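You operate a simulated robot arm through the tools that you are given. There is no shell and no other tool. Be economical: measure what you need, move in short steps, check, and stop when the job is done.

Carry out the task below with a simulated two-armed robot. There is one attempt and no reset: what you move stays moved.

Task
Pull the table stand's tube up to 5 cm, holding the stand down, and set it on the desk-side glass corner.
Fine: ease the knob first and lock it again. Set down upright: table stand.

The check looks at the end state, three seconds after you hand in, the way a careful person would. Anything else that was tipped, shoved, dropped, spilled or broken makes it a failure.

Robot
Two 7-joint arms with two-finger parallel grippers on one trunk, on a base that drives. Base frame: it is fixed to the floor where the robot stands at the start and does not move with it; the origin is under the middle of the robot, x ahead of it, y to its left, z up. Readings come in cm, rad, newtons and seconds.
The left shoulder is at the start at [3.5, 10.1, 119.1], the right one opposite. With the tool pointing down near the work surface each hand reaches from about 10 to 48 cm from the robot's upright axis, wherever it stands, measured 20 degrees to its own side. Places, roughly: centre knob of the jointed arm [130, 40, 110]; glass corner at the desk side [140, 130, 80]; jointed arm [125, 50, 75]; lock knob of the table stand [50, 0, 100]; lower link of the jointed arm [140, 40, 100]; tube of the table stand [60, 0, 100]; upper link of the jointed arm [130, 40, 120]; white card on the jointed arm [140, 40, 130]. Payload 2.4 kg a hand.
Tool frame (each hand has its own): the origin (TCP) lies between the finger pads and is the grasp point; the fingertips stand 2.4 cm ahead of it; z points along the fingers, y is the line along which they close. Largest opening 6.8 cm; finger width 1.7, thickness 1; the body of the gripper, 4 by 7 cm, starts 4.1 cm behind the TCP.
Orientation is that of the tool frame in the base frame, as a unit quaternion [w, x, y, z]. With the fingers straight down and closing along the base's y, the tool's x points along the base's -x, its y along +y and its z along -z.

Tools
- The arms move only by the tool send_rows. It takes "left_plan", "right_plan" or both (then of equal length, played together; a hand with none holds still); each is a list that holds one entry, the list of rows, each a list of 7 numbers: the shift along the base's x, y, z in units of 400 mm (1.0 is 400 mm), then the turn, a rotation vector about the base's x, y, z in units of 180 degrees (1.0 is 180 degrees), then the closure, from 0 (fully open) to 1 (shut). In form: [[[tx, ty, tz, ax, ay, az, fingers], ...]]. A call has 1 to 10 rows; each row is the pose to reach, as a shift and turn from the pose commanded when the call began. A call with a number of a shift or a turn outside -1 to 1 is refused whole. Rows are played at 5 a second. More than 5 cm and 0.15 rad between two rows, or a gripper value outside its range, and nothing of the call is played. Where a pose cannot be reached the arm comes as near as it can. A force on the tool above 40 N (or 10 N above the force at the start of the call, whichever is more), or a blocked arm, ends the call early, and 0.2 s more pass. Each finger travels about 7.2 cm/s and halts on what it meets, pressing with about 28 N; the grip force reading is that of the motor and also rises with nothing between the fingers. The clock runs only during rows and for 0.2 s after the last one: add rows that repeat a pose to give the fingers time. The reply holds the time, the measured pose of the TCP, the force on the tool along the base axes, the opening and the grip force, in the units named above and with some noise, with the torque about the TCP (base axes, N m) and any sound that the robot's microphone picked up, and new pictures: "pictures" is both (left out), scene, wrist or none (wrist: the cameras of the hands that moved).
- Cameras (640 x 400 px; columns grow to the right, rows downward): "scene" is now at [12.99, 0.08, 138.53]; the picture's right is [0.11, -0.99, 0.00], its down [-0.38, -0.04, -0.93] and it looks along [0.92, 0.10, -0.38] (base axes); focal length 250 px, centre (320, 200). "left" rides on the left gripper at [8.4, -1.1, -7.5] in its tool frame; the picture's right is [0.13, 0.99, 0.00], its down [-0.60, 0.08, -0.79] and it looks along [-0.79, 0.10, 0.61] (tool axes); focal length 251 px, centre (320, 200). "right" rides on the right gripper at [8.4, 1.1, -7.5] in its tool frame; the picture's right is [-0.13, 0.99, 0.00], its down [-0.60, -0.08, -0.79] and it looks along [-0.79, -0.10, 0.61] (tool axes); focal length 251 px, centre (320, 200).
- lift_body(by): slides the trunk up (or, below 0, down) by that many cm; the arms and the scene camera ride with it, the base frame stays. It gives what a move gives, with no picture.
- drive_base(legs): drives the robot by 1 to 6 legs, each [ahead, left, turn to the left] in cm, cm and rad, along the robot's own axes; the way and the turn of a leg run together, so that a leg with both is an arc; at most 150 cm and 3.142 rad a leg. The arms and the cameras ride along, it lands a little off, and it stops where it bumps. It gives what a move gives, and a new picture of the scene camera.
- aim_head(pan, tilt): turns the head with the scene camera to pan (to the left, within 1.501 rad either way) and tilt (down, from -0.506 to 1.204), counted from straight ahead of the robot. It gives what a move gives, and a new picture of the scene camera.
- probe_pixels(camera, pixels): for up to 12 pixels [column, row] of the newest picture of that camera ("zoom" is the newest enlarged one), the place [x, y, z] in the base frame of the surface seen there, good to about 0.3 cm, but the place of the scene camera against the robot may be out by one fixed shift of up to 2.5 cm in any direction. It takes no simulated time.
- enlarge(camera, box): a new picture of the part [left, top, right, bottom] of that camera's present view, enlarged. It takes no simulated time.
- close_job(): hands the job in; it is judged then, once.

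Work in short steps. Measure before you move; look again where a grasp or a placing could have gone wrong, and mend it. You have 80 turns and 260 pictures in all, those below and enlarged ones among them. Open the grippers and draw the arms clear of the work before you hand the job in, unless the task says otherwise; then end with one line.

The tools are called after "Request:" as name(argument=value, ...) on one line, values as JSON. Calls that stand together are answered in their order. send_rows: Moves the arms, as the interface text tells. Its arguments: {"type":"object","properties":{"left_plan":{"type":"array"},"right_plan":{"type":"array"},"pictures":{"type":"string","enum":["both","scene","wrist","none"]}},"required":[]} The other tools are called the same way: lift_body (by) slides the trunk up or down; drive_base (legs) drives the base; aim_head (pan, tilt) turns the head that bears the scene camera; probe_pixels (camera, pixels) gives the place of the surface under pixels of a picture; enlarge (camera, box) takes an enlarged picture of a part of a camera's view; close_job () hands the job in.

At the start:

```text
time: 0.0
left_ee_pos: [40.09, 20.81, 129.08]
left_tool_rot: [0.001, 0.0, 1.0, 0.0]
left_contact_force: [0.1, -0.4, -0.1]
left_ft_torque: [0.0, -0.04, 0.02]
left_grip_width: 6.79
left_grasp_force: 0.0
right_ee_pos: [37.99, -15.93, 129.17]
right_tool_rot: [0.001, 0.0, 1.0, -0.001]
right_contact_force: [-0.5, 0.0, -0.1]
right_ft_torque: [0.01, -0.02, -0.04]
right_grip_width: 6.81
right_grasp_force: 0.0
trunk travel left (down, up): [-40.5, 44.5]
robot x, y, heading: [-0.13, 0.35, -0.004]
head pan, tilt: [0.105, 0.387]
```

scene: 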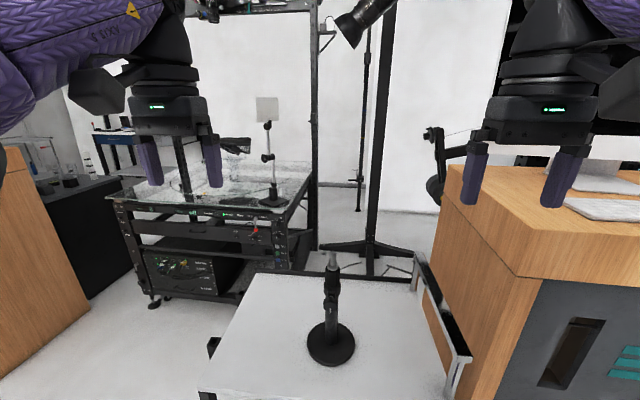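
right: 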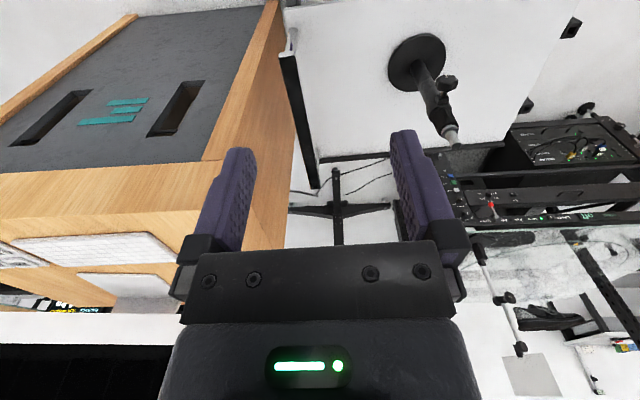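
left: 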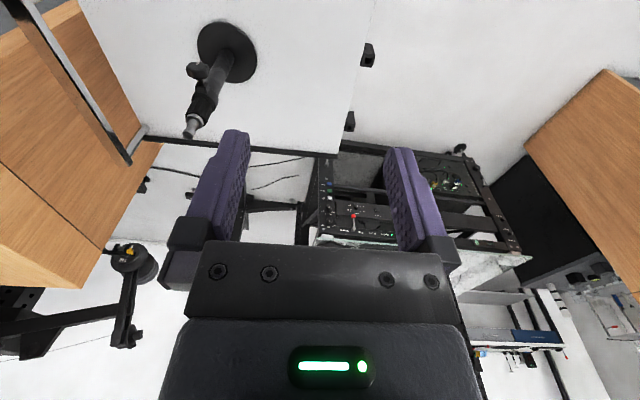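

The stand is on the white table at about (332,320) in the scene picture. I'll enlarge it and probe its parts.

Request:
enlarge(camera="scene", box=[270, 240, 398, 380])

Request:
enlarge(camera="right", box=[370, 20, 498, 160])

Request:
probe_pixels(camera="scene", pixels=[[332, 254], [332, 268], [331, 285], [331, 300], [331, 320], [331, 335], [310, 343], [353, 343], [331, 364], [280, 330], [270, 200], [300, 200]])

Request:
probe_pixels(camera="right", pixels=[[448, 84], [455, 140], [440, 110], [428, 85], [400, 60], [450, 125], [416, 40], [480, 60]])

```text
2.86 times, centred on (334, 310) of scene
```

zoom: 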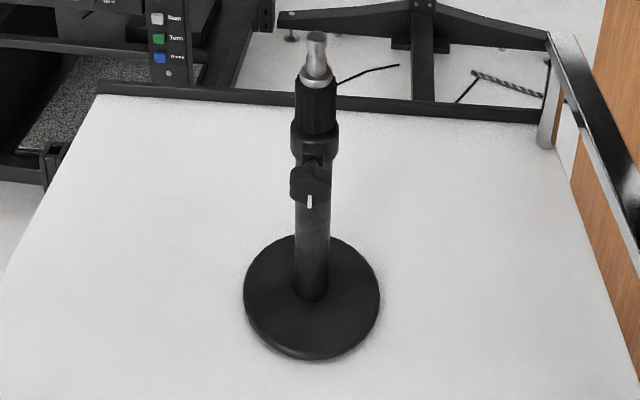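

```text
2.86 times, centred on (434, 90) of right
```

zoom: 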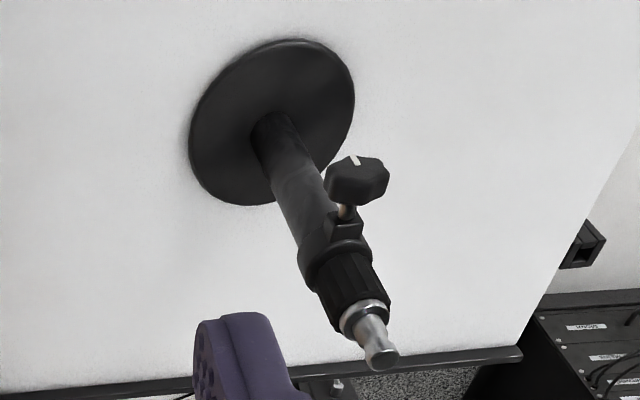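

```text
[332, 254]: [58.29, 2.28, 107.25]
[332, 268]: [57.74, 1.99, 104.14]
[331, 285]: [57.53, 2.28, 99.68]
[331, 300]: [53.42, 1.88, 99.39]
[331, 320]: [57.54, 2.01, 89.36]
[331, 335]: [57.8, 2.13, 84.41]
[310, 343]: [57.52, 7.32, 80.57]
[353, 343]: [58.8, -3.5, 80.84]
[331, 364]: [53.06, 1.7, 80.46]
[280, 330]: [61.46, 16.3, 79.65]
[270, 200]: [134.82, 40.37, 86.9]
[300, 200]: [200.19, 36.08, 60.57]
```

```text
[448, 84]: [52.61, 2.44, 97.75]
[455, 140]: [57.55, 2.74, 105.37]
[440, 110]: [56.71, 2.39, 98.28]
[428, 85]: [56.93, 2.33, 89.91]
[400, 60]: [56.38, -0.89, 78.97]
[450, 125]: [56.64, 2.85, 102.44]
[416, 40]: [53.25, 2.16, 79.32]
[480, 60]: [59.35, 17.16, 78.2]
```

Knob faces the robot (about [52.6, 2.4, 97.7]), with a silver tube on top. I'll look down at the table's near edge and toward the glass table.

Request:
aim_head(pan=0.0, tilt=1.0)

Request:
aim_head(pan=0.7, tilt=0.45)

```text
time: 1.0
left_ee_pos: [40.24, 20.69, 129.11]
left_tool_rot: [0.001, -0.002, 1.0, 0.0]
left_contact_force: [0.1, -0.6, 0.1]
left_ft_torque: [-0.02, -0.01, -0.01]
left_grip_width: 6.82
left_grasp_force: 0.1
right_ee_pos: [38.21, -15.88, 129.13]
right_tool_rot: [0.0, 0.001, 1.0, 0.0]
right_contact_force: [0.0, 0.6, -0.7]
right_ft_torque: [-0.05, 0.02, 0.02]
right_grip_width: 6.79
right_grasp_force: 0.1
trunk travel left (down, up): [-40.5, 44.5]
robot x, y, heading: [0.1, 0.21, -0.001]
head pan, tilt: [0.0, 1.0]
```

scene: 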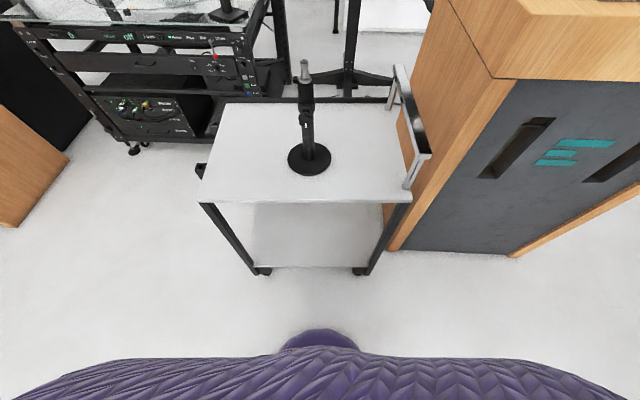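

```text
time: 2.1
left_ee_pos: [40.15, 20.77, 129.1]
left_tool_rot: [0.001, -0.001, 1.0, 0.001]
left_contact_force: [0.0, 0.5, -0.5]
left_ft_torque: [-0.02, -0.04, 0.0]
left_grip_width: 6.8
left_grasp_force: 0.0
right_ee_pos: [38.11, -15.83, 129.02]
right_tool_rot: [0.0, 0.0, 1.0, -0.001]
right_contact_force: [0.0, 0.2, -0.6]
right_ft_torque: [0.04, -0.02, 0.01]
right_grip_width: 6.79
right_grasp_force: 0.0
trunk travel left (down, up): [-40.5, 44.5]
robot x, y, heading: [-0.41, 0.23, -0.005]
head pan, tilt: [0.7, 0.45]
```

scene: 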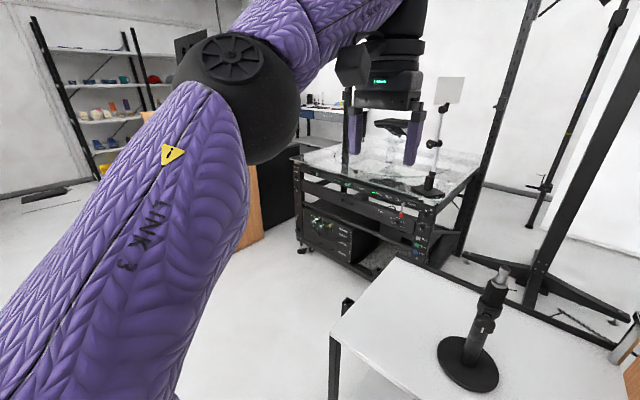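

The cart has a table edge near the robot and the glass table's left side lies next to the desk. I'll probe the glass corners here.

Request:
probe_pixels(camera="scene", pixels=[[295, 161], [305, 160], [340, 168], [400, 185], [428, 190], [440, 205], [342, 330], [395, 265], [265, 205], [360, 170], [320, 150], [475, 165]])

Request:
enlarge(camera="scene", box=[240, 110, 496, 270])

```text
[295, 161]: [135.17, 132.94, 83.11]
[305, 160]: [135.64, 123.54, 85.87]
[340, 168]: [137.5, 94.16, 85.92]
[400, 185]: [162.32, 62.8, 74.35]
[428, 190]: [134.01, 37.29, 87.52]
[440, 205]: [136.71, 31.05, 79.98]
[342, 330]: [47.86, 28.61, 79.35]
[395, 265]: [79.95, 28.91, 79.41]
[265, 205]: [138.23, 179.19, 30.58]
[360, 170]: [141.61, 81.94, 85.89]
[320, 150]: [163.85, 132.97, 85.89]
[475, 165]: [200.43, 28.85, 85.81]
```

```text
2.50 times, centred on (368, 190) of scene
```

zoom: 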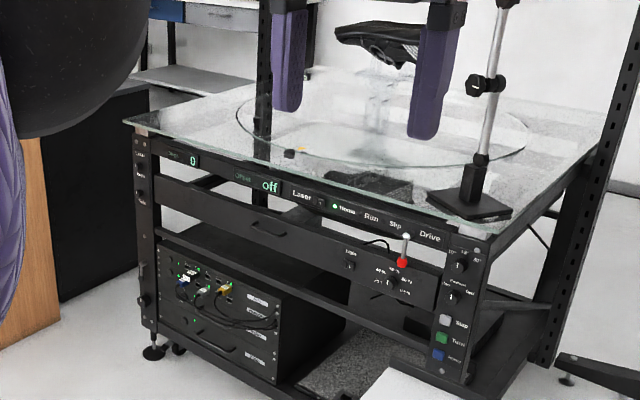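

Glass top is about z 85.9 by this camera, with its near-left corner near (134, 131). I'll look straight down to see clearance between robot and cart.

Request:
aim_head(pan=0.0, tilt=1.2)

Request:
probe_pixels(camera="scene", pixels=[[320, 295], [320, 320], [200, 320], [450, 320], [265, 235], [355, 235], [300, 160], [320, 265]])

```text
time: 3.2
left_ee_pos: [40.15, 20.64, 129.11]
left_tool_rot: [0.001, -0.001, 1.0, 0.0]
left_contact_force: [-0.2, -0.2, 0.1]
left_ft_torque: [0.0, 0.0, -0.01]
left_grip_width: 6.81
left_grasp_force: 0.1
right_ee_pos: [38.1, -15.89, 129.12]
right_tool_rot: [0.001, 0.001, 1.0, -0.001]
right_contact_force: [-0.3, 0.0, -0.8]
right_ft_torque: [-0.03, -0.03, -0.03]
right_grip_width: 6.79
right_grasp_force: 0.0
trunk travel left (down, up): [-40.5, 44.5]
robot x, y, heading: [0.08, 0.27, 0.005]
head pan, tilt: [0.0, 1.201]
```

scene: 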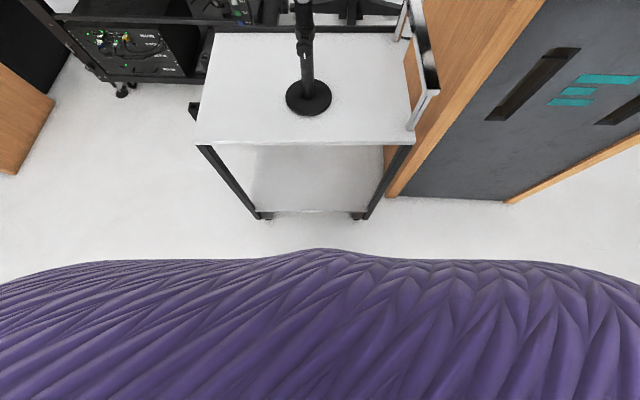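

```text
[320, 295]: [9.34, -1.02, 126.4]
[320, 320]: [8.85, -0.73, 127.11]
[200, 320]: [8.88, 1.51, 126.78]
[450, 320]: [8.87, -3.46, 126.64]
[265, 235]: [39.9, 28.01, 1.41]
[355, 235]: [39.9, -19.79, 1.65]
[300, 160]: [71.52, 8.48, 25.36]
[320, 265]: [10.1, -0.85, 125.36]
```

Floor is clear up to x≈36 and the cart edge is near 47, so I drive 9 cm ahead and set the head to look at the stand.

Request:
drive_base(legs=[[9, 0, 0]])

Request:
aim_head(pan=0.0, tilt=0.7)

Request:
probe_pixels(camera="scene", pixels=[[320, 395], [250, 395]])

```text
time: 4.3
left_ee_pos: [49.12, 20.75, 129.03]
left_tool_rot: [0.0, -0.002, 1.0, 0.0]
left_contact_force: [1.0, 0.8, 0.2]
left_ft_torque: [-0.01, 0.02, 0.01]
left_grip_width: 6.8
left_grasp_force: 0.1
right_ee_pos: [47.08, -15.74, 128.89]
right_tool_rot: [-0.001, -0.001, 1.0, -0.001]
right_contact_force: [0.2, -0.4, -0.1]
right_ft_torque: [0.02, 0.07, 0.02]
right_grip_width: 6.78
right_grasp_force: 0.0
trunk travel left (down, up): [-40.5, 44.5]
robot x, y, heading: [8.86, 0.25, 0.002]
head pan, tilt: [0.0, 1.201]
```

scene: 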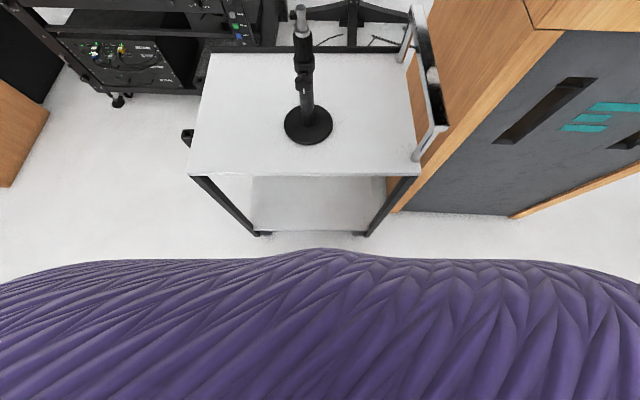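

```text
time: 5.2
left_ee_pos: [49.06, 20.76, 129.18]
left_tool_rot: [0.001, -0.002, 1.0, 0.001]
left_contact_force: [-1.1, 0.0, 0.1]
left_ft_torque: [-0.01, 0.04, 0.03]
left_grip_width: 6.81
left_grasp_force: 0.1
right_ee_pos: [46.97, -15.77, 128.95]
right_tool_rot: [0.0, -0.001, 1.0, -0.001]
right_contact_force: [-0.4, -0.5, -0.5]
right_ft_torque: [0.01, 0.02, 0.02]
right_grip_width: 6.81
right_grasp_force: 0.0
trunk travel left (down, up): [-40.5, 44.5]
robot x, y, heading: [8.85, 0.04, 0.007]
head pan, tilt: [0.0, 0.7]
```

scene: 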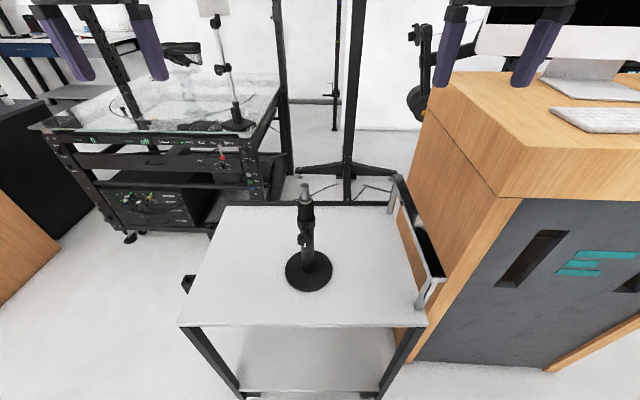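

```text
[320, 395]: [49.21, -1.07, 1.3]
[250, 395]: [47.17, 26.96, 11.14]
```

Moving the left arm: turn its tool from down to forward (+x), lowering while staying at y≈20, clear of the stand.

Request:
send_rows(left_plan=[[[-0.015, 0, -0.05, 0, -0.047, 0, 0], [-0.03, 0, -0.1, 0, -0.094, 0, 0], [-0.045, 0, -0.15, 0, -0.141, 0, 0], [-0.06, 0, -0.2, 0, -0.188, 0, 0], [-0.075, 0, -0.25, 0, -0.235, 0, 0], [-0.09, 0, -0.3, 0, -0.282, 0, 0], [-0.105, 0, -0.35, 0, -0.329, 0, 0], [-0.12, 0, -0.4, 0, -0.376, 0, 0], [-0.135, 0, -0.45, 0, -0.423, 0, 0], [-0.15, 0, -0.5, 0, -0.47, 0, 0]]], pictures="both")

```text
time: 7.4
left_ee_pos: [46.5, 21.64, 112.55]
left_tool_rot: [0.578, -0.002, 0.816, -0.002]
left_contact_force: [0.1, 0.4, 1.2]
left_ft_torque: [-0.02, -0.01, 0.0]
left_grip_width: 6.81
left_grasp_force: 0.1
left hand out of reach, approached as far as the arm can: row 8, 9, 10
right_ee_pos: [47.05, -15.7, 129.06]
right_tool_rot: [0.0, -0.001, 1.0, 0.0]
right_contact_force: [-0.2, -0.6, 0.3]
right_ft_torque: [-0.02, 0.01, 0.01]
right_grip_width: 6.79
right_grasp_force: 0.1
trunk travel left (down, up): [-40.5, 44.5]
robot x, y, heading: [8.84, -0.17, 0.004]
head pan, tilt: [0.0, 0.7]
```

scene: 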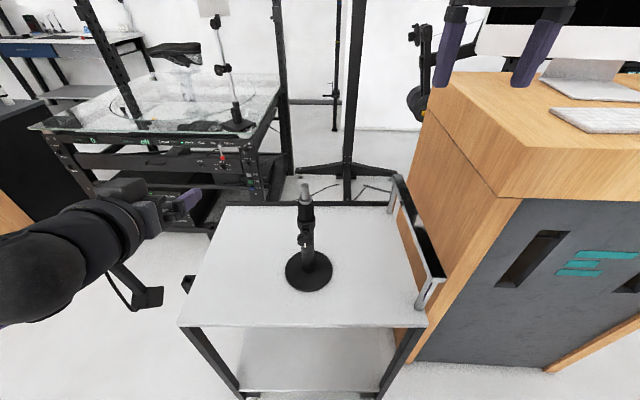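
left: 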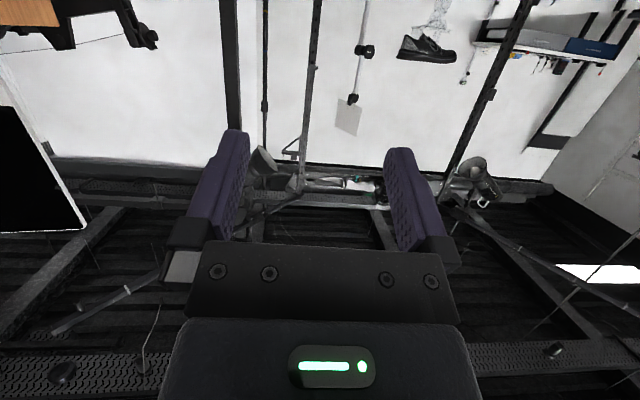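

The arm is cramped at x≈44, so I test whether it reaches the level pose farther out (y≈21, all clear at this height).

Request:
send_rows(left_plan=[[[0.1, 0, 0, 0, 0, 0, 0], [0.2, 0, 0, 0, 0, 0, 0], [0.25, 0, -0.05, 0, -0.015, 0, 0], [0.25, 0, -0.12, 0, -0.03, 0, 0], [0.25, 0, -0.2, 0, -0.03, 0, 0], [0.25, 0, -0.29, 0, -0.03, 0, 0]]], pictures="none")

```text
time: 8.8
left_ee_pos: [56.26, 20.15, 111.63]
left_tool_rot: [0.598, 0.016, 0.801, -0.006]
left_contact_force: [0.9, 0.1, -0.7]
left_ft_torque: [0.02, 0.03, -0.02]
left_grip_width: 6.81
left_grasp_force: 0.1
left hand out of reach, approached as far as the arm can: row 3, 4, 5, 6
right_ee_pos: [46.9, -15.65, 129.07]
right_tool_rot: [0.0, -0.001, 1.0, -0.001]
right_contact_force: [0.6, 0.7, 0.6]
right_ft_torque: [0.0, 0.01, -0.01]
right_grip_width: 6.81
right_grasp_force: 0.1
trunk travel left (down, up): [-40.5, 44.5]
robot x, y, heading: [8.69, 0.07, 0.002]
head pan, tilt: [0.0, 0.7]
```

Level orientation fails below about 8 cm under the shoulder, so lowering the trunk 15 cm is the fix; both hands stay well above the cart.

Request:
lift_body(by=-15)

Request:
send_rows(left_plan=[[[0, 0, 0, 0, 0, 0, 0], [0, 0, 0, 0, 0, 0, 0]]], pictures="both")

```text
time: 10.6
left_ee_pos: [57.47, 20.37, 92.8]
left_tool_rot: [0.565, 0.016, 0.825, -0.007]
left_contact_force: [0.2, 0.0, -0.7]
left_ft_torque: [0.04, -0.03, 0.0]
left_grip_width: 6.79
left_grasp_force: 0.1
right_ee_pos: [46.96, -15.63, 114.07]
right_tool_rot: [0.0, -0.001, 1.0, -0.001]
right_contact_force: [-0.1, -0.8, 0.2]
right_ft_torque: [-0.01, 0.02, 0.01]
right_grip_width: 6.79
right_grasp_force: 0.0
trunk travel left (down, up): [-25.5, 59.5]
robot x, y, heading: [8.32, 0.2, 0.005]
head pan, tilt: [0.0, 0.7]
```

```text
time: 11.2
left_ee_pos: [57.55, 20.25, 92.71]
left_tool_rot: [0.565, 0.016, 0.825, -0.007]
left_contact_force: [0.5, 0.3, -0.5]
left_ft_torque: [0.01, 0.0, -0.01]
left_grip_width: 6.8
left_grasp_force: 0.1
right_ee_pos: [47.05, -15.71, 113.95]
right_tool_rot: [0.001, -0.001, 1.0, -0.001]
right_contact_force: [0.0, -0.3, 0.2]
right_ft_torque: [0.04, 0.0, -0.01]
right_grip_width: 6.79
right_grasp_force: 0.1
trunk travel left (down, up): [-25.5, 59.5]
robot x, y, heading: [8.68, -0.25, 0.008]
head pan, tilt: [0.0, 0.7]
```

scene: 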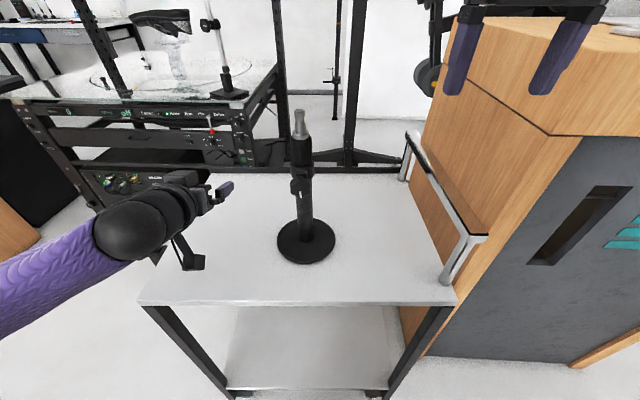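
left: 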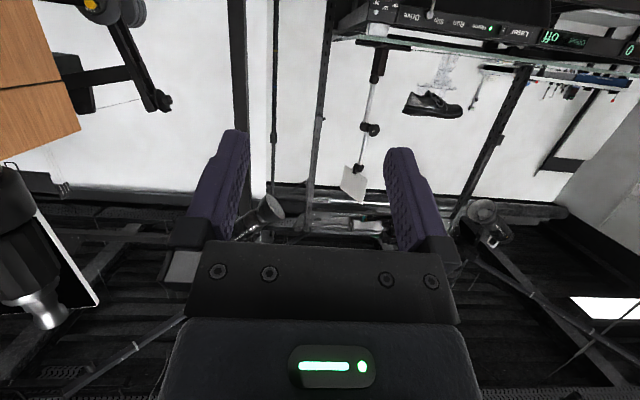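

Now back off and rise to about (44, 20, 98) with the remaining turn to level.

Request:
send_rows(left_plan=[[[-0.06, 0, 0.05, 0, 0, 0, 0], [-0.12, 0, 0.1, 0, -0.04, 0, 0], [-0.18, 0, 0.13, 0, -0.08, 0, 0], [-0.24, 0, 0.13, 0, -0.115, 0, 0], [-0.3, 0, 0.13, 0, -0.115, 0, 0], [-0.33, 0, 0.13, 0, -0.115, 0, 0]]], pictures="none")

```text
time: 12.6
left_ee_pos: [47.91, 21.69, 96.69]
left_tool_rot: [0.704, 0.017, 0.71, -0.004]
left_contact_force: [0.0, 0.1, 0.0]
left_ft_torque: [0.01, -0.01, -0.02]
left_grip_width: 6.8
left_grasp_force: 0.0
left hand out of reach, approached as far as the arm can: row 2, 3, 4, 5, 6
right_ee_pos: [46.94, -15.75, 114.09]
right_tool_rot: [0.0, -0.001, 1.0, -0.001]
right_contact_force: [0.1, -0.5, -0.6]
right_ft_torque: [0.03, -0.01, 0.01]
right_grip_width: 6.8
right_grasp_force: 0.1
trunk travel left (down, up): [-25.5, 59.5]
robot x, y, heading: [8.65, -0.15, 0.001]
head pan, tilt: [0.0, 0.7]
```

Level now at (47.9, 21.7, 96.7), but at the edge of reach. I raise the hand 7 cm, then lower the trunk 8 cm more so the hand works nearer shoulder height.

Request:
send_rows(left_plan=[[[0, 0, 0.08, 0, 0, 0, 0], [0, 0, 0.16, 0, 0, 0, 0], [0, 0, 0.2, 0, 0, 0, 0]]], pictures="none")

Request:
lift_body(by=-8)

Request:
send_rows(left_plan=[[[0, 0, 0, 0, 0, 0, 0], [0, -0.04, 0.02, 0, 0, 0, 0]]], pictures="both")

```text
time: 13.4
left_ee_pos: [49.24, 22.16, 104.2]
left_tool_rot: [0.703, 0.017, 0.71, -0.004]
left_contact_force: [-0.4, 0.2, -0.1]
left_ft_torque: [0.02, -0.01, 0.0]
left_grip_width: 6.78
left_grasp_force: 0.1
left hand out of reach, approached as far as the arm can: row 1, 2, 3
right_ee_pos: [46.98, -15.76, 114.19]
right_tool_rot: [0.0, -0.001, 1.0, -0.001]
right_contact_force: [0.1, -0.1, 0.2]
right_ft_torque: [0.01, -0.01, 0.01]
right_grip_width: 6.79
right_grasp_force: 0.1
trunk travel left (down, up): [-25.5, 59.5]
robot x, y, heading: [8.56, -0.13, -0.001]
head pan, tilt: [0.0, 0.7]
```

```text
time: 14.5
left_ee_pos: [50.76, 22.04, 94.31]
left_tool_rot: [0.684, 0.016, 0.73, -0.005]
left_contact_force: [0.2, -0.8, 0.4]
left_ft_torque: [-0.03, 0.02, 0.0]
left_grip_width: 6.81
left_grasp_force: 0.1
right_ee_pos: [46.96, -15.76, 106.22]
right_tool_rot: [0.001, -0.001, 1.0, -0.001]
right_contact_force: [0.6, -0.1, -0.3]
right_ft_torque: [-0.03, -0.01, 0.03]
right_grip_width: 6.81
right_grasp_force: 0.1
trunk travel left (down, up): [-17.5, 67.5]
robot x, y, heading: [8.86, 0.32, 0.001]
head pan, tilt: [0.0, 0.7]
```

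```text
time: 15.1
left_ee_pos: [51.16, 20.64, 94.99]
left_tool_rot: [0.684, 0.016, 0.729, -0.004]
left_contact_force: [-0.6, 0.2, -1.1]
left_ft_torque: [-0.02, 0.05, 0.0]
left_grip_width: 6.82
left_grasp_force: 0.0
left hand out of reach, approached as far as the arm can: row 2
right_ee_pos: [46.84, -15.8, 106.09]
right_tool_rot: [-0.001, -0.001, 1.0, -0.001]
right_contact_force: [-0.1, 0.3, -0.3]
right_ft_torque: [0.02, -0.03, -0.02]
right_grip_width: 6.79
right_grasp_force: 0.0
trunk travel left (down, up): [-17.5, 67.5]
robot x, y, heading: [9.1, 0.39, 0.001]
head pan, tilt: [0.0, 0.7]
```

scene: 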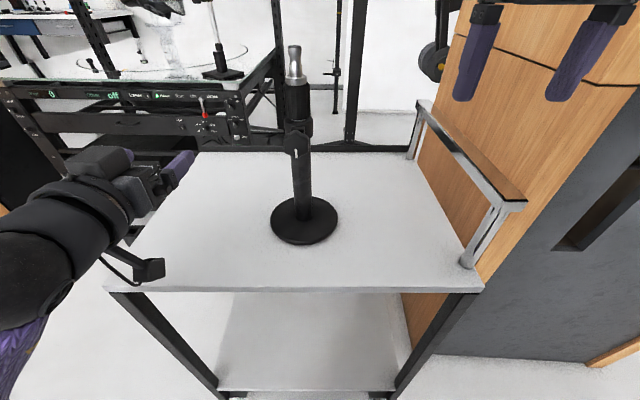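
left: 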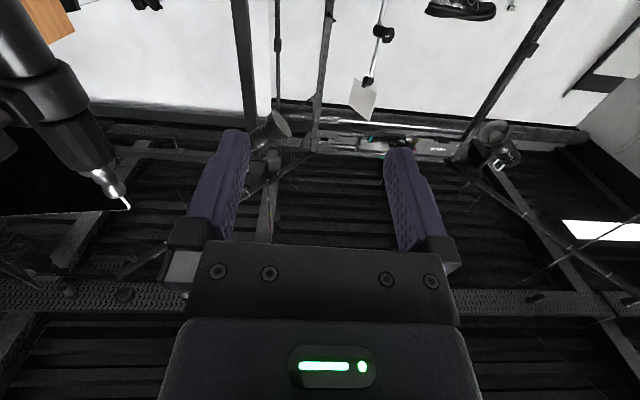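

The limit is being too close (x won't come below ~51), so I drive the robot back 12 cm and bring the trunk up 6.

Request:
drive_base(legs=[[-12, 0, 0]])

Request:
lift_body(by=6)

Request:
send_rows(left_plan=[[[0.03, -0.02, 0, 0, 0, 0, 0], [0.05, -0.04, -0.01, 0, -0.015, 0, 0], [0.05, -0.06, -0.02, 0, -0.015, 0, 0]]], pictures="none")

```text
time: 16.4
left_ee_pos: [39.1, 20.43, 94.96]
left_tool_rot: [0.683, 0.017, 0.73, -0.005]
left_contact_force: [-1.2, 0.4, 0.5]
left_ft_torque: [-0.01, 0.0, 0.0]
left_grip_width: 6.78
left_grasp_force: 0.1
right_ee_pos: [34.89, -15.85, 106.13]
right_tool_rot: [0.0, -0.001, 1.0, -0.001]
right_contact_force: [-0.5, 0.1, 0.3]
right_ft_torque: [-0.02, -0.01, -0.02]
right_grip_width: 6.8
right_grasp_force: 0.0
trunk travel left (down, up): [-17.5, 67.5]
robot x, y, heading: [-3.01, -0.28, 0.003]
head pan, tilt: [0.0, 0.7]
```

scene: 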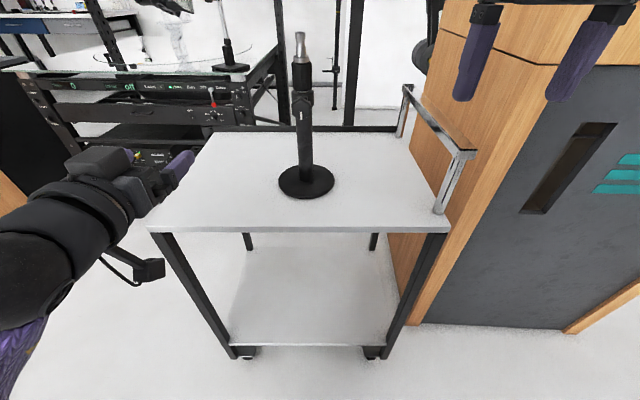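

```text
time: 17.4
left_ee_pos: [39.15, 20.55, 100.8]
left_tool_rot: [0.684, 0.017, 0.729, -0.005]
left_contact_force: [0.5, -0.1, 0.4]
left_ft_torque: [0.01, 0.01, -0.04]
left_grip_width: 6.8
left_grasp_force: 0.0
right_ee_pos: [35.03, -15.83, 112.04]
right_tool_rot: [-0.001, 0.0, 1.0, 0.0]
right_contact_force: [0.5, -0.1, -0.7]
right_ft_torque: [0.03, -0.01, -0.01]
right_grip_width: 6.8
right_grasp_force: 0.1
trunk travel left (down, up): [-23.5, 61.5]
robot x, y, heading: [-3.22, 0.32, 0.002]
head pan, tilt: [0.0, 0.7]
```

```text
time: 18.2
left_ee_pos: [39.88, 20.55, 100.72]
left_tool_rot: [0.686, 0.017, 0.728, -0.004]
left_contact_force: [0.4, -0.3, 0.5]
left_ft_torque: [0.0, -0.01, 0.02]
left_grip_width: 6.8
left_grasp_force: 0.1
left hand out of reach, approached as far as the arm can: row 1, 2, 3
right_ee_pos: [34.87, -15.86, 112.06]
right_tool_rot: [0.0, 0.0, 1.0, -0.001]
right_contact_force: [0.6, -0.7, 0.2]
right_ft_torque: [0.02, -0.01, -0.02]
right_grip_width: 6.8
right_grasp_force: 0.1
trunk travel left (down, up): [-23.5, 61.5]
robot x, y, heading: [-3.59, 0.07, 0.002]
head pan, tilt: [0.0, 0.7]
```

The commanded pose still lags behind the measured one; move farther ahead along x to re-enter the reachable zone.

Request:
send_rows(left_plan=[[[0.08, 0, 0, 0, 0, 0, 0], [0.16, 0, 0, 0, 0, 0, 0], [0.22, 0, 0, 0, 0, 0, 0], [0.22, 0, 0, 0, 0, 0, 0]]], pictures="none")

```text
time: 19.2
left_ee_pos: [44.79, 20.53, 98.09]
left_tool_rot: [0.691, 0.027, 0.722, -0.018]
left_contact_force: [-0.1, -0.3, -0.2]
left_ft_torque: [-0.02, -0.01, 0.0]
left_grip_width: 6.8
left_grasp_force: 0.0
left hand out of reach, approached as far as the arm can: row 1, 2, 3, 4
right_ee_pos: [34.9, -15.91, 111.99]
right_tool_rot: [0.0, 0.001, 1.0, -0.001]
right_contact_force: [-0.4, 0.6, 0.2]
right_ft_torque: [-0.04, 0.01, 0.01]
right_grip_width: 6.81
right_grasp_force: 0.1
trunk travel left (down, up): [-23.5, 61.5]
robot x, y, heading: [-3.18, -0.35, 0.002]
head pan, tilt: [0.0, 0.7]
```

Still limited with the camera-down roll. I try rolling the left hand about x (camera to the outside), which should suit the elbow-out posture.

Request:
send_rows(left_plan=[[[0.05, 0, 0.02, 0.045, 0, 0, 0], [0.08, 0, 0.02, 0.09, 0, 0, 0], [0.08, 0, 0.02, 0.135, 0, 0, 0], [0.08, 0, 0.02, 0.18, 0, 0, 0], [0.08, 0, 0.02, 0.225, 0, 0, 0], [0.08, 0, 0.02, 0.27, 0, 0, 0], [0.08, 0, 0.02, 0.315, 0, 0, 0], [0.08, 0, 0.02, 0.36, 0, 0, 0], [0.08, 0, 0.02, 0.4, 0, 0, 0], [0.08, 0, 0.02, 0.4, 0, 0, 0]]], pictures="scene")

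```text
time: 21.4
left_ee_pos: [41.77, 29.58, 102.87]
left_tool_rot: [0.571, 0.414, 0.597, 0.381]
left_contact_force: [-0.7, 0.4, 0.5]
left_ft_torque: [0.02, -0.02, 0.0]
left_grip_width: 6.79
left_grasp_force: 0.0
left hand out of reach, approached as far as the arm can: row 1, 2, 3, 4, 5, 6, 7, 8, 9, 10
right_ee_pos: [35.0, -15.85, 112.05]
right_tool_rot: [0.0, 0.001, 1.0, 0.0]
right_contact_force: [0.3, -0.1, 0.9]
right_ft_torque: [0.01, 0.0, 0.02]
right_grip_width: 6.81
right_grasp_force: 0.0
trunk travel left (down, up): [-23.5, 61.5]
robot x, y, heading: [-3.21, 0.3, 0.001]
head pan, tilt: [0.0, 0.7]
```

scene: 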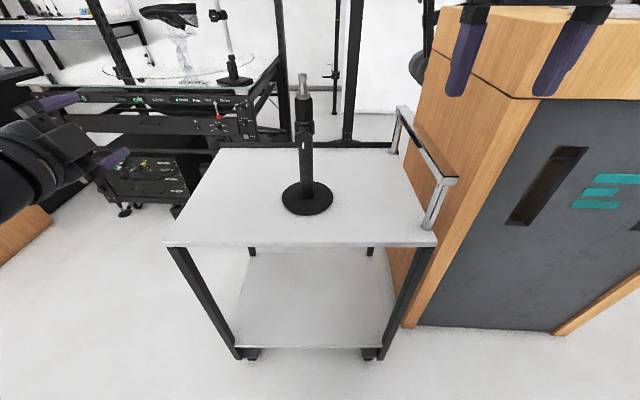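

The roll pushed y outward, so I undo it, and lower the trunk 8 cm so the hand is above the shoulder, going farther ahead until nothing is out of reach.

Request:
lift_body(by=-8)

Request:
send_rows(left_plan=[[[0.02, 0, 0.05, -0.045, 0, 0, 0], [0.04, 0, 0.1, -0.09, 0, 0, 0], [0.06, 0, 0.15, -0.135, 0, 0, 0], [0.08, 0, 0.15, -0.18, 0, 0, 0], [0.1, 0, 0.15, -0.225, 0, 0, 0], [0.12, 0, 0.15, -0.27, 0, 0, 0], [0.14, 0, 0.15, -0.315, 0, 0, 0], [0.16, 0, 0.15, -0.36, 0, 0, 0], [0.18, 0, 0.15, -0.4, 0, 0, 0], [0.2, 0, 0.15, -0.4, 0, 0, 0]]], pictures="scene")

```text
time: 22.5
left_ee_pos: [43.22, 29.78, 92.97]
left_tool_rot: [0.556, 0.422, 0.613, 0.37]
left_contact_force: [0.2, -0.3, -0.1]
left_ft_torque: [0.0, 0.02, 0.02]
left_grip_width: 6.81
left_grasp_force: 0.1
right_ee_pos: [34.91, -15.88, 104.07]
right_tool_rot: [0.0, 0.0, 1.0, -0.002]
right_contact_force: [-0.1, -1.0, -0.8]
right_ft_torque: [0.03, 0.01, -0.02]
right_grip_width: 6.81
right_grasp_force: 0.0
trunk travel left (down, up): [-15.5, 69.5]
robot x, y, heading: [-3.36, 0.02, 0.01]
head pan, tilt: [0.0, 0.7]
```

```text
time: 24.7
left_ee_pos: [51.23, 29.69, 98.9]
left_tool_rot: [0.698, 0.013, 0.713, -0.06]
left_contact_force: [0.7, -0.1, 0.2]
left_ft_torque: [0.02, 0.02, 0.01]
left_grip_width: 6.79
left_grasp_force: 0.1
right_ee_pos: [34.82, -15.86, 104.1]
right_tool_rot: [0.0, 0.0, 1.0, -0.001]
right_contact_force: [0.4, -0.7, -0.2]
right_ft_torque: [0.06, 0.02, 0.0]
right_grip_width: 6.81
right_grasp_force: 0.1
trunk travel left (down, up): [-15.5, 69.5]
robot x, y, heading: [-3.14, 0.31, 0.001]
head pan, tilt: [0.0, 0.7]
```

scene: 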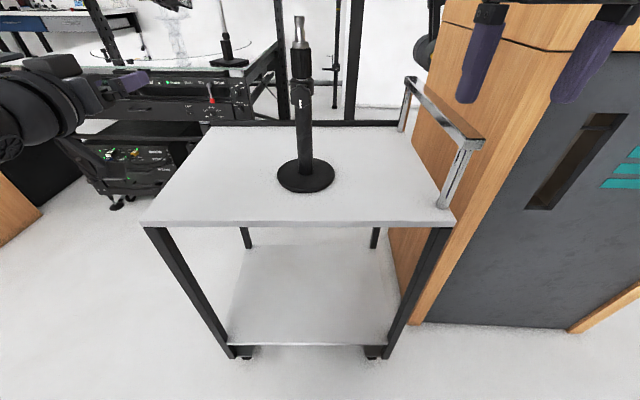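

Reachable now at (51.2, 29.7, 98.9), yaw off by 6°. I correct yaw/roll and bring it to about (45, 3.5, 98), in front of the knob.

Request:
send_rows(left_plan=[[[-0.05, -0.02, 0, 0.01, 0, 0.016, 0], [-0.1, -0.08, 0, 0.021, 0, 0.033, 0], [-0.155, -0.17, 0, 0.021, 0, 0.033, 0], [-0.155, -0.26, -0.01, 0.021, 0, 0.033, 0], [-0.155, -0.35, -0.02, 0.021, 0, 0.033, 0], [-0.155, -0.44, -0.02, 0.021, 0, 0.033, 0], [-0.155, -0.53, -0.02, 0.021, 0, 0.033, 0], [-0.155, -0.61, -0.025, 0.021, 0, 0.033, 0], [-0.155, -0.655, -0.025, 0.021, 0, 0.033, 0], [-0.155, -0.655, -0.025, 0.021, 0, 0.033, 0]]], pictures="both")

```text
time: 26.9
left_ee_pos: [45.18, 3.53, 97.92]
left_tool_rot: [0.7, 0.0, 0.715, 0.0]
left_contact_force: [0.9, 0.2, 0.6]
left_ft_torque: [-0.01, -0.01, 0.02]
left_grip_width: 6.81
left_grasp_force: 0.0
left hand out of reach, approached as far as the arm can: row 5
right_ee_pos: [34.87, -15.83, 104.03]
right_tool_rot: [0.0, 0.0, 1.0, -0.001]
right_contact_force: [0.2, 0.5, 0.0]
right_ft_torque: [0.0, 0.0, 0.01]
right_grip_width: 6.8
right_grasp_force: 0.0
trunk travel left (down, up): [-15.5, 69.5]
robot x, y, heading: [-3.09, -0.03, -0.001]
head pan, tilt: [0.0, 0.7]
```

scene: 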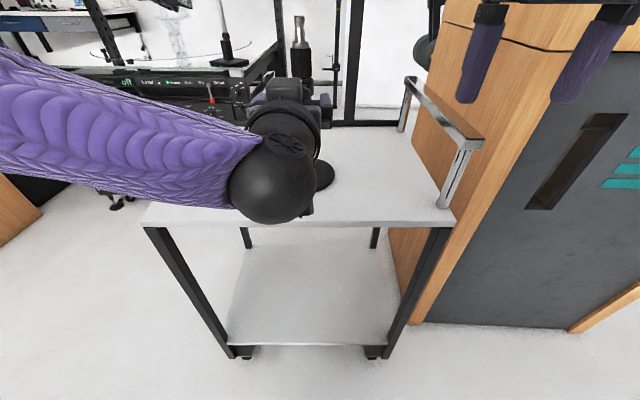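
left: 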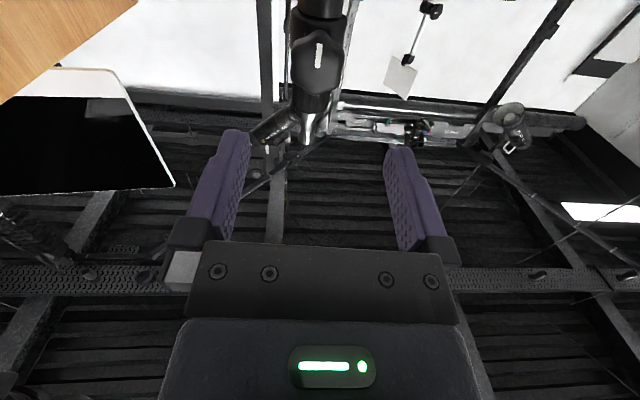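

Excellent: the hand now faces the knob (318,60 in the left picture). I'll probe the knob and tube from here.

Request:
enlarge(camera="left", box=[240, 0, 400, 150])

Request:
probe_pixels(camera="left", pixels=[[318, 42], [318, 65], [295, 60], [341, 60], [318, 90], [318, 10], [312, 105], [312, 125], [316, 75]])

```text
2.67 times, centred on (320, 75) of left
```

zoom: 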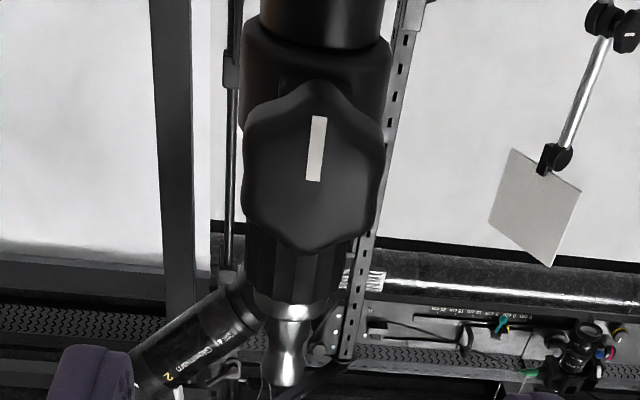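

```text
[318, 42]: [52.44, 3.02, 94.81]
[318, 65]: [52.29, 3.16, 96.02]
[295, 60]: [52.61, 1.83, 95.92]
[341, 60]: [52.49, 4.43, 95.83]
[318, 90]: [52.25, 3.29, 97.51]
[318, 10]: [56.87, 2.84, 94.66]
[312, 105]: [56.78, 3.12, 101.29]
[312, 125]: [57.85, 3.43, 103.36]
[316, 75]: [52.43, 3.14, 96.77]
```

Knob centre about [52.3, 3.1, 96.1], with flats left and right. First I bring the right hand toward the silver tube top, tilted 45° forward, staying to the right and above the left hand.

Request:
send_rows(right_plan=[[[0.05, 0.02, 0.05, 0, -0.042, 0, 0], [0.1, 0.04, 0.1, 0, -0.084, 0, 0], [0.15, 0.06, 0.15, 0, -0.126, 0, 0], [0.2, 0.08, 0.2, 0, -0.168, 0, 0], [0.25, 0.1, 0.22, 0, -0.21, 0, 0], [0.3, 0.12, 0.24, 0, -0.25, 0, 0], [0.34, 0.14, 0.24, 0, -0.25, 0, 0], [0.34, 0.14, 0.24, 0, -0.25, 0, 0]]], pictures="both")

Request:
probe_pixels(camera="right", pixels=[[320, 100], [420, 100]])

```text
time: 28.7
left_ee_pos: [45.19, 3.47, 97.85]
left_tool_rot: [0.699, 0.0, 0.715, 0.0]
left_contact_force: [0.0, 0.3, -0.2]
left_ft_torque: [0.02, -0.05, 0.02]
left_grip_width: 6.8
left_grasp_force: 0.0
right_ee_pos: [48.82, -10.28, 113.54]
right_tool_rot: [0.383, -0.001, 0.924, -0.001]
right_contact_force: [1.2, 0.1, 0.1]
right_ft_torque: [0.04, -0.01, -0.03]
right_grip_width: 6.82
right_grasp_force: 0.1
trunk travel left (down, up): [-15.5, 69.5]
robot x, y, heading: [-3.2, -0.12, -0.001]
head pan, tilt: [0.0, 0.7]
```

scene: 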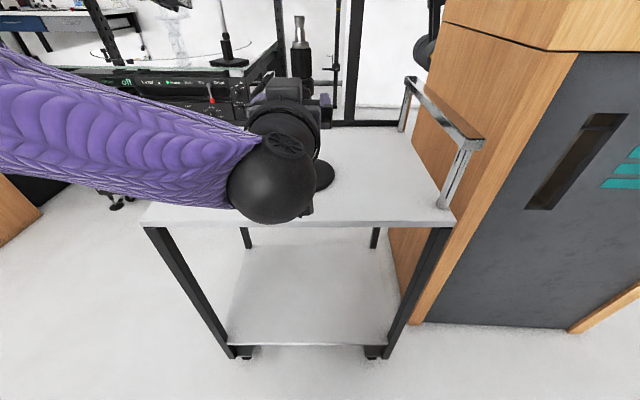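
right: 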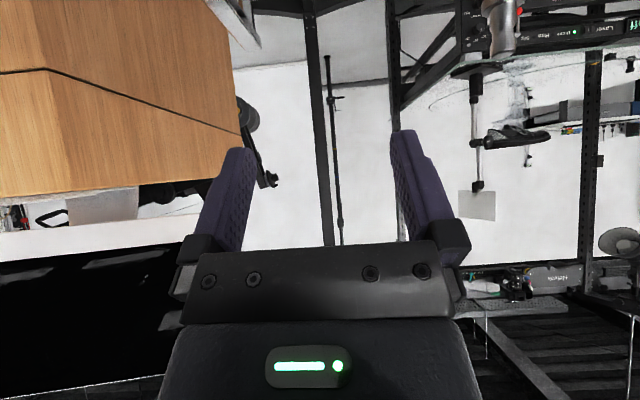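

```text
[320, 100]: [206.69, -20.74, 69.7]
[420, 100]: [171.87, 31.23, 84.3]
```

The silver tube shows at the right image's upper right (500,20). Slide the right hand over in y by 13 cm and check.

Request:
send_rows(right_plan=[[[0, 0.1, 0, 0, 0, 0, 0], [0, 0.2, 0, 0, 0, 0, 0], [0, 0.3, 0, 0, 0, 0, 0], [0, 0.33, 0, 0, 0, 0, 0], [0, 0.33, 0, 0, 0, 0, 0]]], pictures="wrist")

Request:
enlarge(camera="right", box=[240, 0, 400, 100])

Request:
probe_pixels(camera="right", pixels=[[320, 20], [320, 40], [320, 60]])

```text
time: 29.9
left_ee_pos: [45.25, 3.45, 97.85]
left_tool_rot: [0.699, 0.0, 0.715, 0.0]
left_contact_force: [0.0, 0.8, -0.9]
left_ft_torque: [-0.02, -0.03, 0.02]
left_grip_width: 6.8
left_grasp_force: 0.0
right_ee_pos: [46.08, 1.79, 112.17]
right_tool_rot: [0.383, -0.001, 0.924, 0.0]
right_contact_force: [0.3, -0.4, 0.6]
right_ft_torque: [-0.05, -0.04, 0.01]
right_grip_width: 6.8
right_grasp_force: 0.3
right hand out of reach, approached as far as the arm can: row 2, 3, 4, 5
trunk travel left (down, up): [-15.5, 69.5]
robot x, y, heading: [-3.04, -0.16, 0.006]
head pan, tilt: [0.0, 0.7]
```

right: 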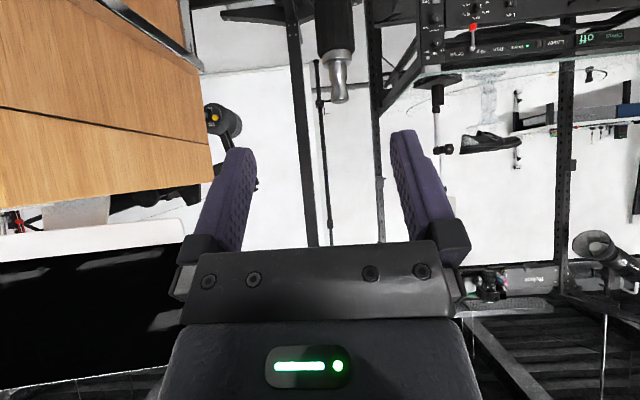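

```text
4.00 times, centred on (320, 50) of right
```

zoom: 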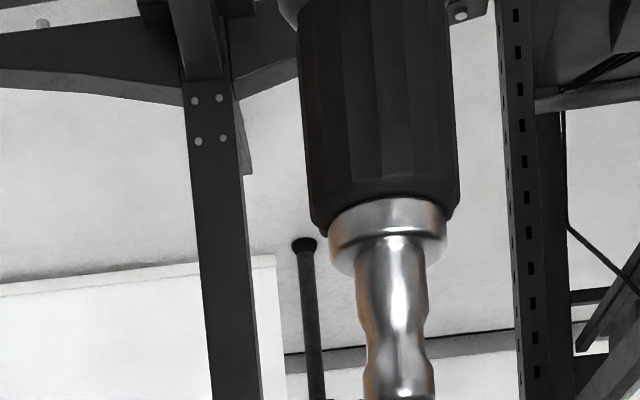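

```text
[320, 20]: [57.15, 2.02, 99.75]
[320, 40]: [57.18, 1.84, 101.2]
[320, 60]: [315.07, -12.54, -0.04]
```

The right arm runs short crossing to y=2 with the tool straight ahead; I yaw the hand 36° left so the wrist stays on its own side. Probing the tube meanwhile.

Request:
probe_pixels(camera="right", pixels=[[337, 20], [337, 40], [337, 56], [338, 70], [340, 90], [338, 98]])

Request:
send_rows(right_plan=[[[0, -0.08, 0, 0, 0, 0.045, 0], [0.0, -0.12, 0, 0, 0, 0.09, 0], [0.0, -0.12, 0, 0, 0, 0.135, 0], [0.0, -0.12, 0, 0, 0, 0.18, 0], [0.0, -0.12, 0, 0, 0, 0.2, 0], [0.0, -0.1, 0, 0, 0, 0.2, 0]]], pictures="wrist")

```text
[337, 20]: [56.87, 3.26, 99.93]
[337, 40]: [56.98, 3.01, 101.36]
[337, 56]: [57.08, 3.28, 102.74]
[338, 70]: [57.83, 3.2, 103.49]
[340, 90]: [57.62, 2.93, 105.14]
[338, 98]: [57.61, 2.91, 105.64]
```

```text
time: 31.3
left_ee_pos: [45.26, 3.4, 98.0]
left_tool_rot: [0.7, 0.001, 0.715, -0.001]
left_contact_force: [-0.1, -0.1, 0.0]
left_ft_torque: [0.01, -0.02, 0.04]
left_grip_width: 6.8
left_grasp_force: 0.1
right_ee_pos: [46.0, -3.56, 111.26]
right_tool_rot: [0.364, -0.282, 0.879, 0.12]
right_contact_force: [0.0, -0.5, 0.4]
right_ft_torque: [0.05, -0.03, 0.0]
right_grip_width: 6.79
right_grasp_force: 0.2
right hand out of reach, approached as far as the arm can: row 5, 6
trunk travel left (down, up): [-15.5, 69.5]
robot x, y, heading: [-3.34, -0.17, -0.004]
head pan, tilt: [0.0, 0.7]
```

right: 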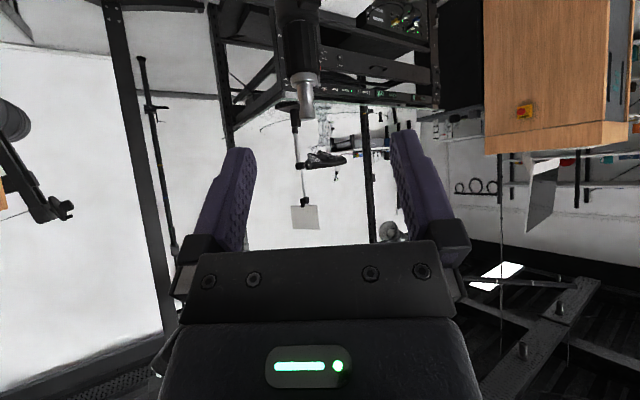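

Right arm is slightly short. I align the left hand to the knob's y/z (y 3.1, z 96.1), then drive ahead 6 cm, which both brings the left fingers around the knob and shortens the right arm's reach.

Request:
send_rows(left_plan=[[[0, -0.005, -0.02, 0, 0, 0, 0], [0, -0.008, -0.045, 0, -0.006, 0, 0], [0, -0.008, -0.045, 0, -0.006, 0, 0]]], pictures="wrist")

```text
time: 32.1
left_ee_pos: [45.13, 3.06, 96.1]
left_tool_rot: [0.706, 0.003, 0.708, -0.002]
left_contact_force: [-0.1, 0.3, 0.0]
left_ft_torque: [-0.01, -0.02, -0.02]
left_grip_width: 6.78
left_grasp_force: 0.0
right_ee_pos: [45.98, -3.28, 111.38]
right_tool_rot: [0.364, -0.283, 0.879, 0.12]
right_contact_force: [0.0, 1.0, -0.6]
right_ft_torque: [0.04, -0.01, 0.01]
right_grip_width: 6.82
right_grasp_force: 0.0
trunk travel left (down, up): [-15.5, 69.5]
robot x, y, heading: [-3.29, -0.18, -0.0]
head pan, tilt: [0.0, 0.7]
```

left: 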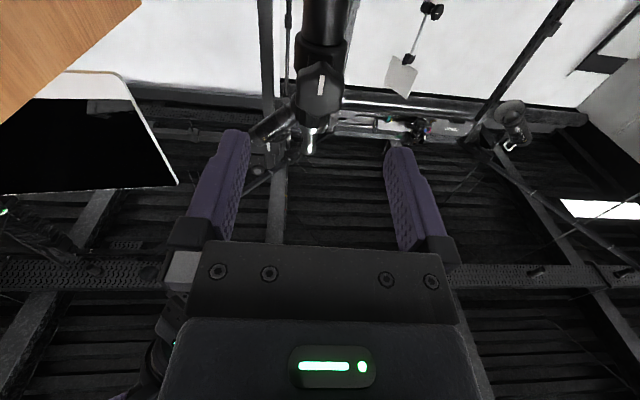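

Aligned. Drive ahead 6 cm.

Request:
drive_base(legs=[[6, 0, 0]])

Request:
send_rows(left_plan=[[[0, 0, 0, 0, 0, 0, 0]]], right_plan=[[[0, 0, 0, 0, 0, 0, 0]]], pictures="wrist")

```text
time: 33.1
left_ee_pos: [51.09, 2.98, 96.23]
left_tool_rot: [0.706, 0.002, 0.708, -0.002]
left_contact_force: [-0.5, 0.0, 0.6]
left_ft_torque: [-0.01, 0.0, -0.01]
left_grip_width: 6.82
left_grasp_force: 0.0
right_ee_pos: [51.99, -3.46, 111.26]
right_tool_rot: [0.363, -0.281, 0.88, 0.119]
right_contact_force: [-1.1, 0.1, 0.5]
right_ft_torque: [0.04, -0.01, -0.01]
right_grip_width: 6.79
right_grasp_force: 0.1
trunk travel left (down, up): [-15.5, 69.5]
robot x, y, heading: [2.91, -0.13, -0.005]
head pan, tilt: [0.0, 0.7]
```

scene: 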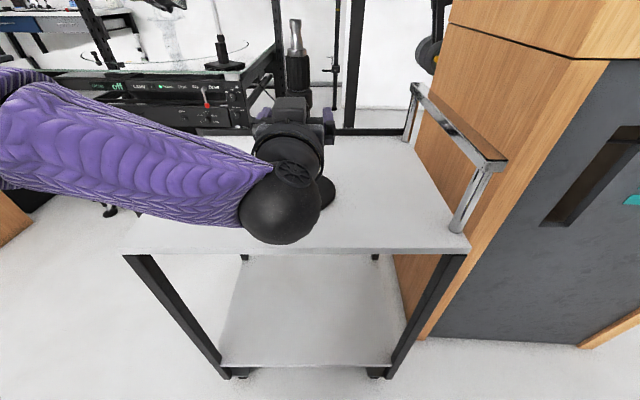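

```text
time: 33.5
left_ee_pos: [51.11, 3.07, 96.02]
left_tool_rot: [0.707, 0.001, 0.708, -0.001]
left_contact_force: [-0.4, 0.6, 0.3]
left_ft_torque: [-0.02, 0.02, 0.03]
left_grip_width: 6.83
left_grasp_force: 0.1
right_ee_pos: [52.07, -3.41, 111.29]
right_tool_rot: [0.364, -0.281, 0.88, 0.119]
right_contact_force: [1.0, -0.2, -0.1]
right_ft_torque: [-0.01, 0.0, 0.02]
right_grip_width: 6.8
right_grasp_force: 0.0
trunk travel left (down, up): [-15.5, 69.5]
robot x, y, heading: [2.73, 0.23, 0.001]
head pan, tilt: [0.0, 0.7]
```

right: 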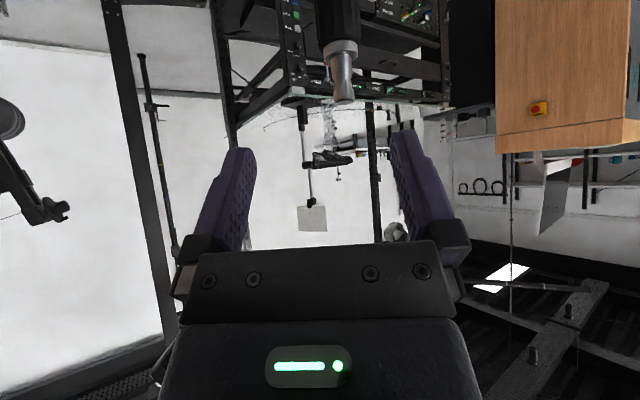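
left: 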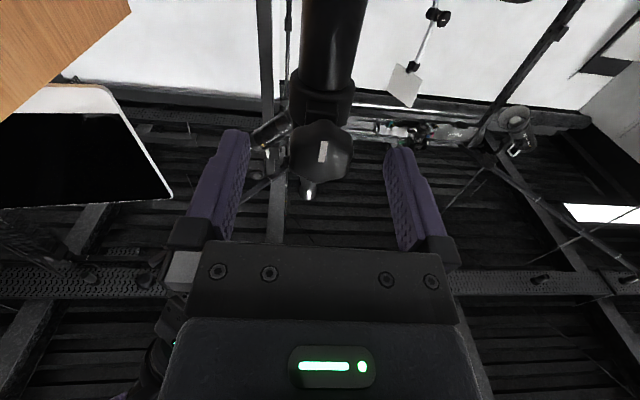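

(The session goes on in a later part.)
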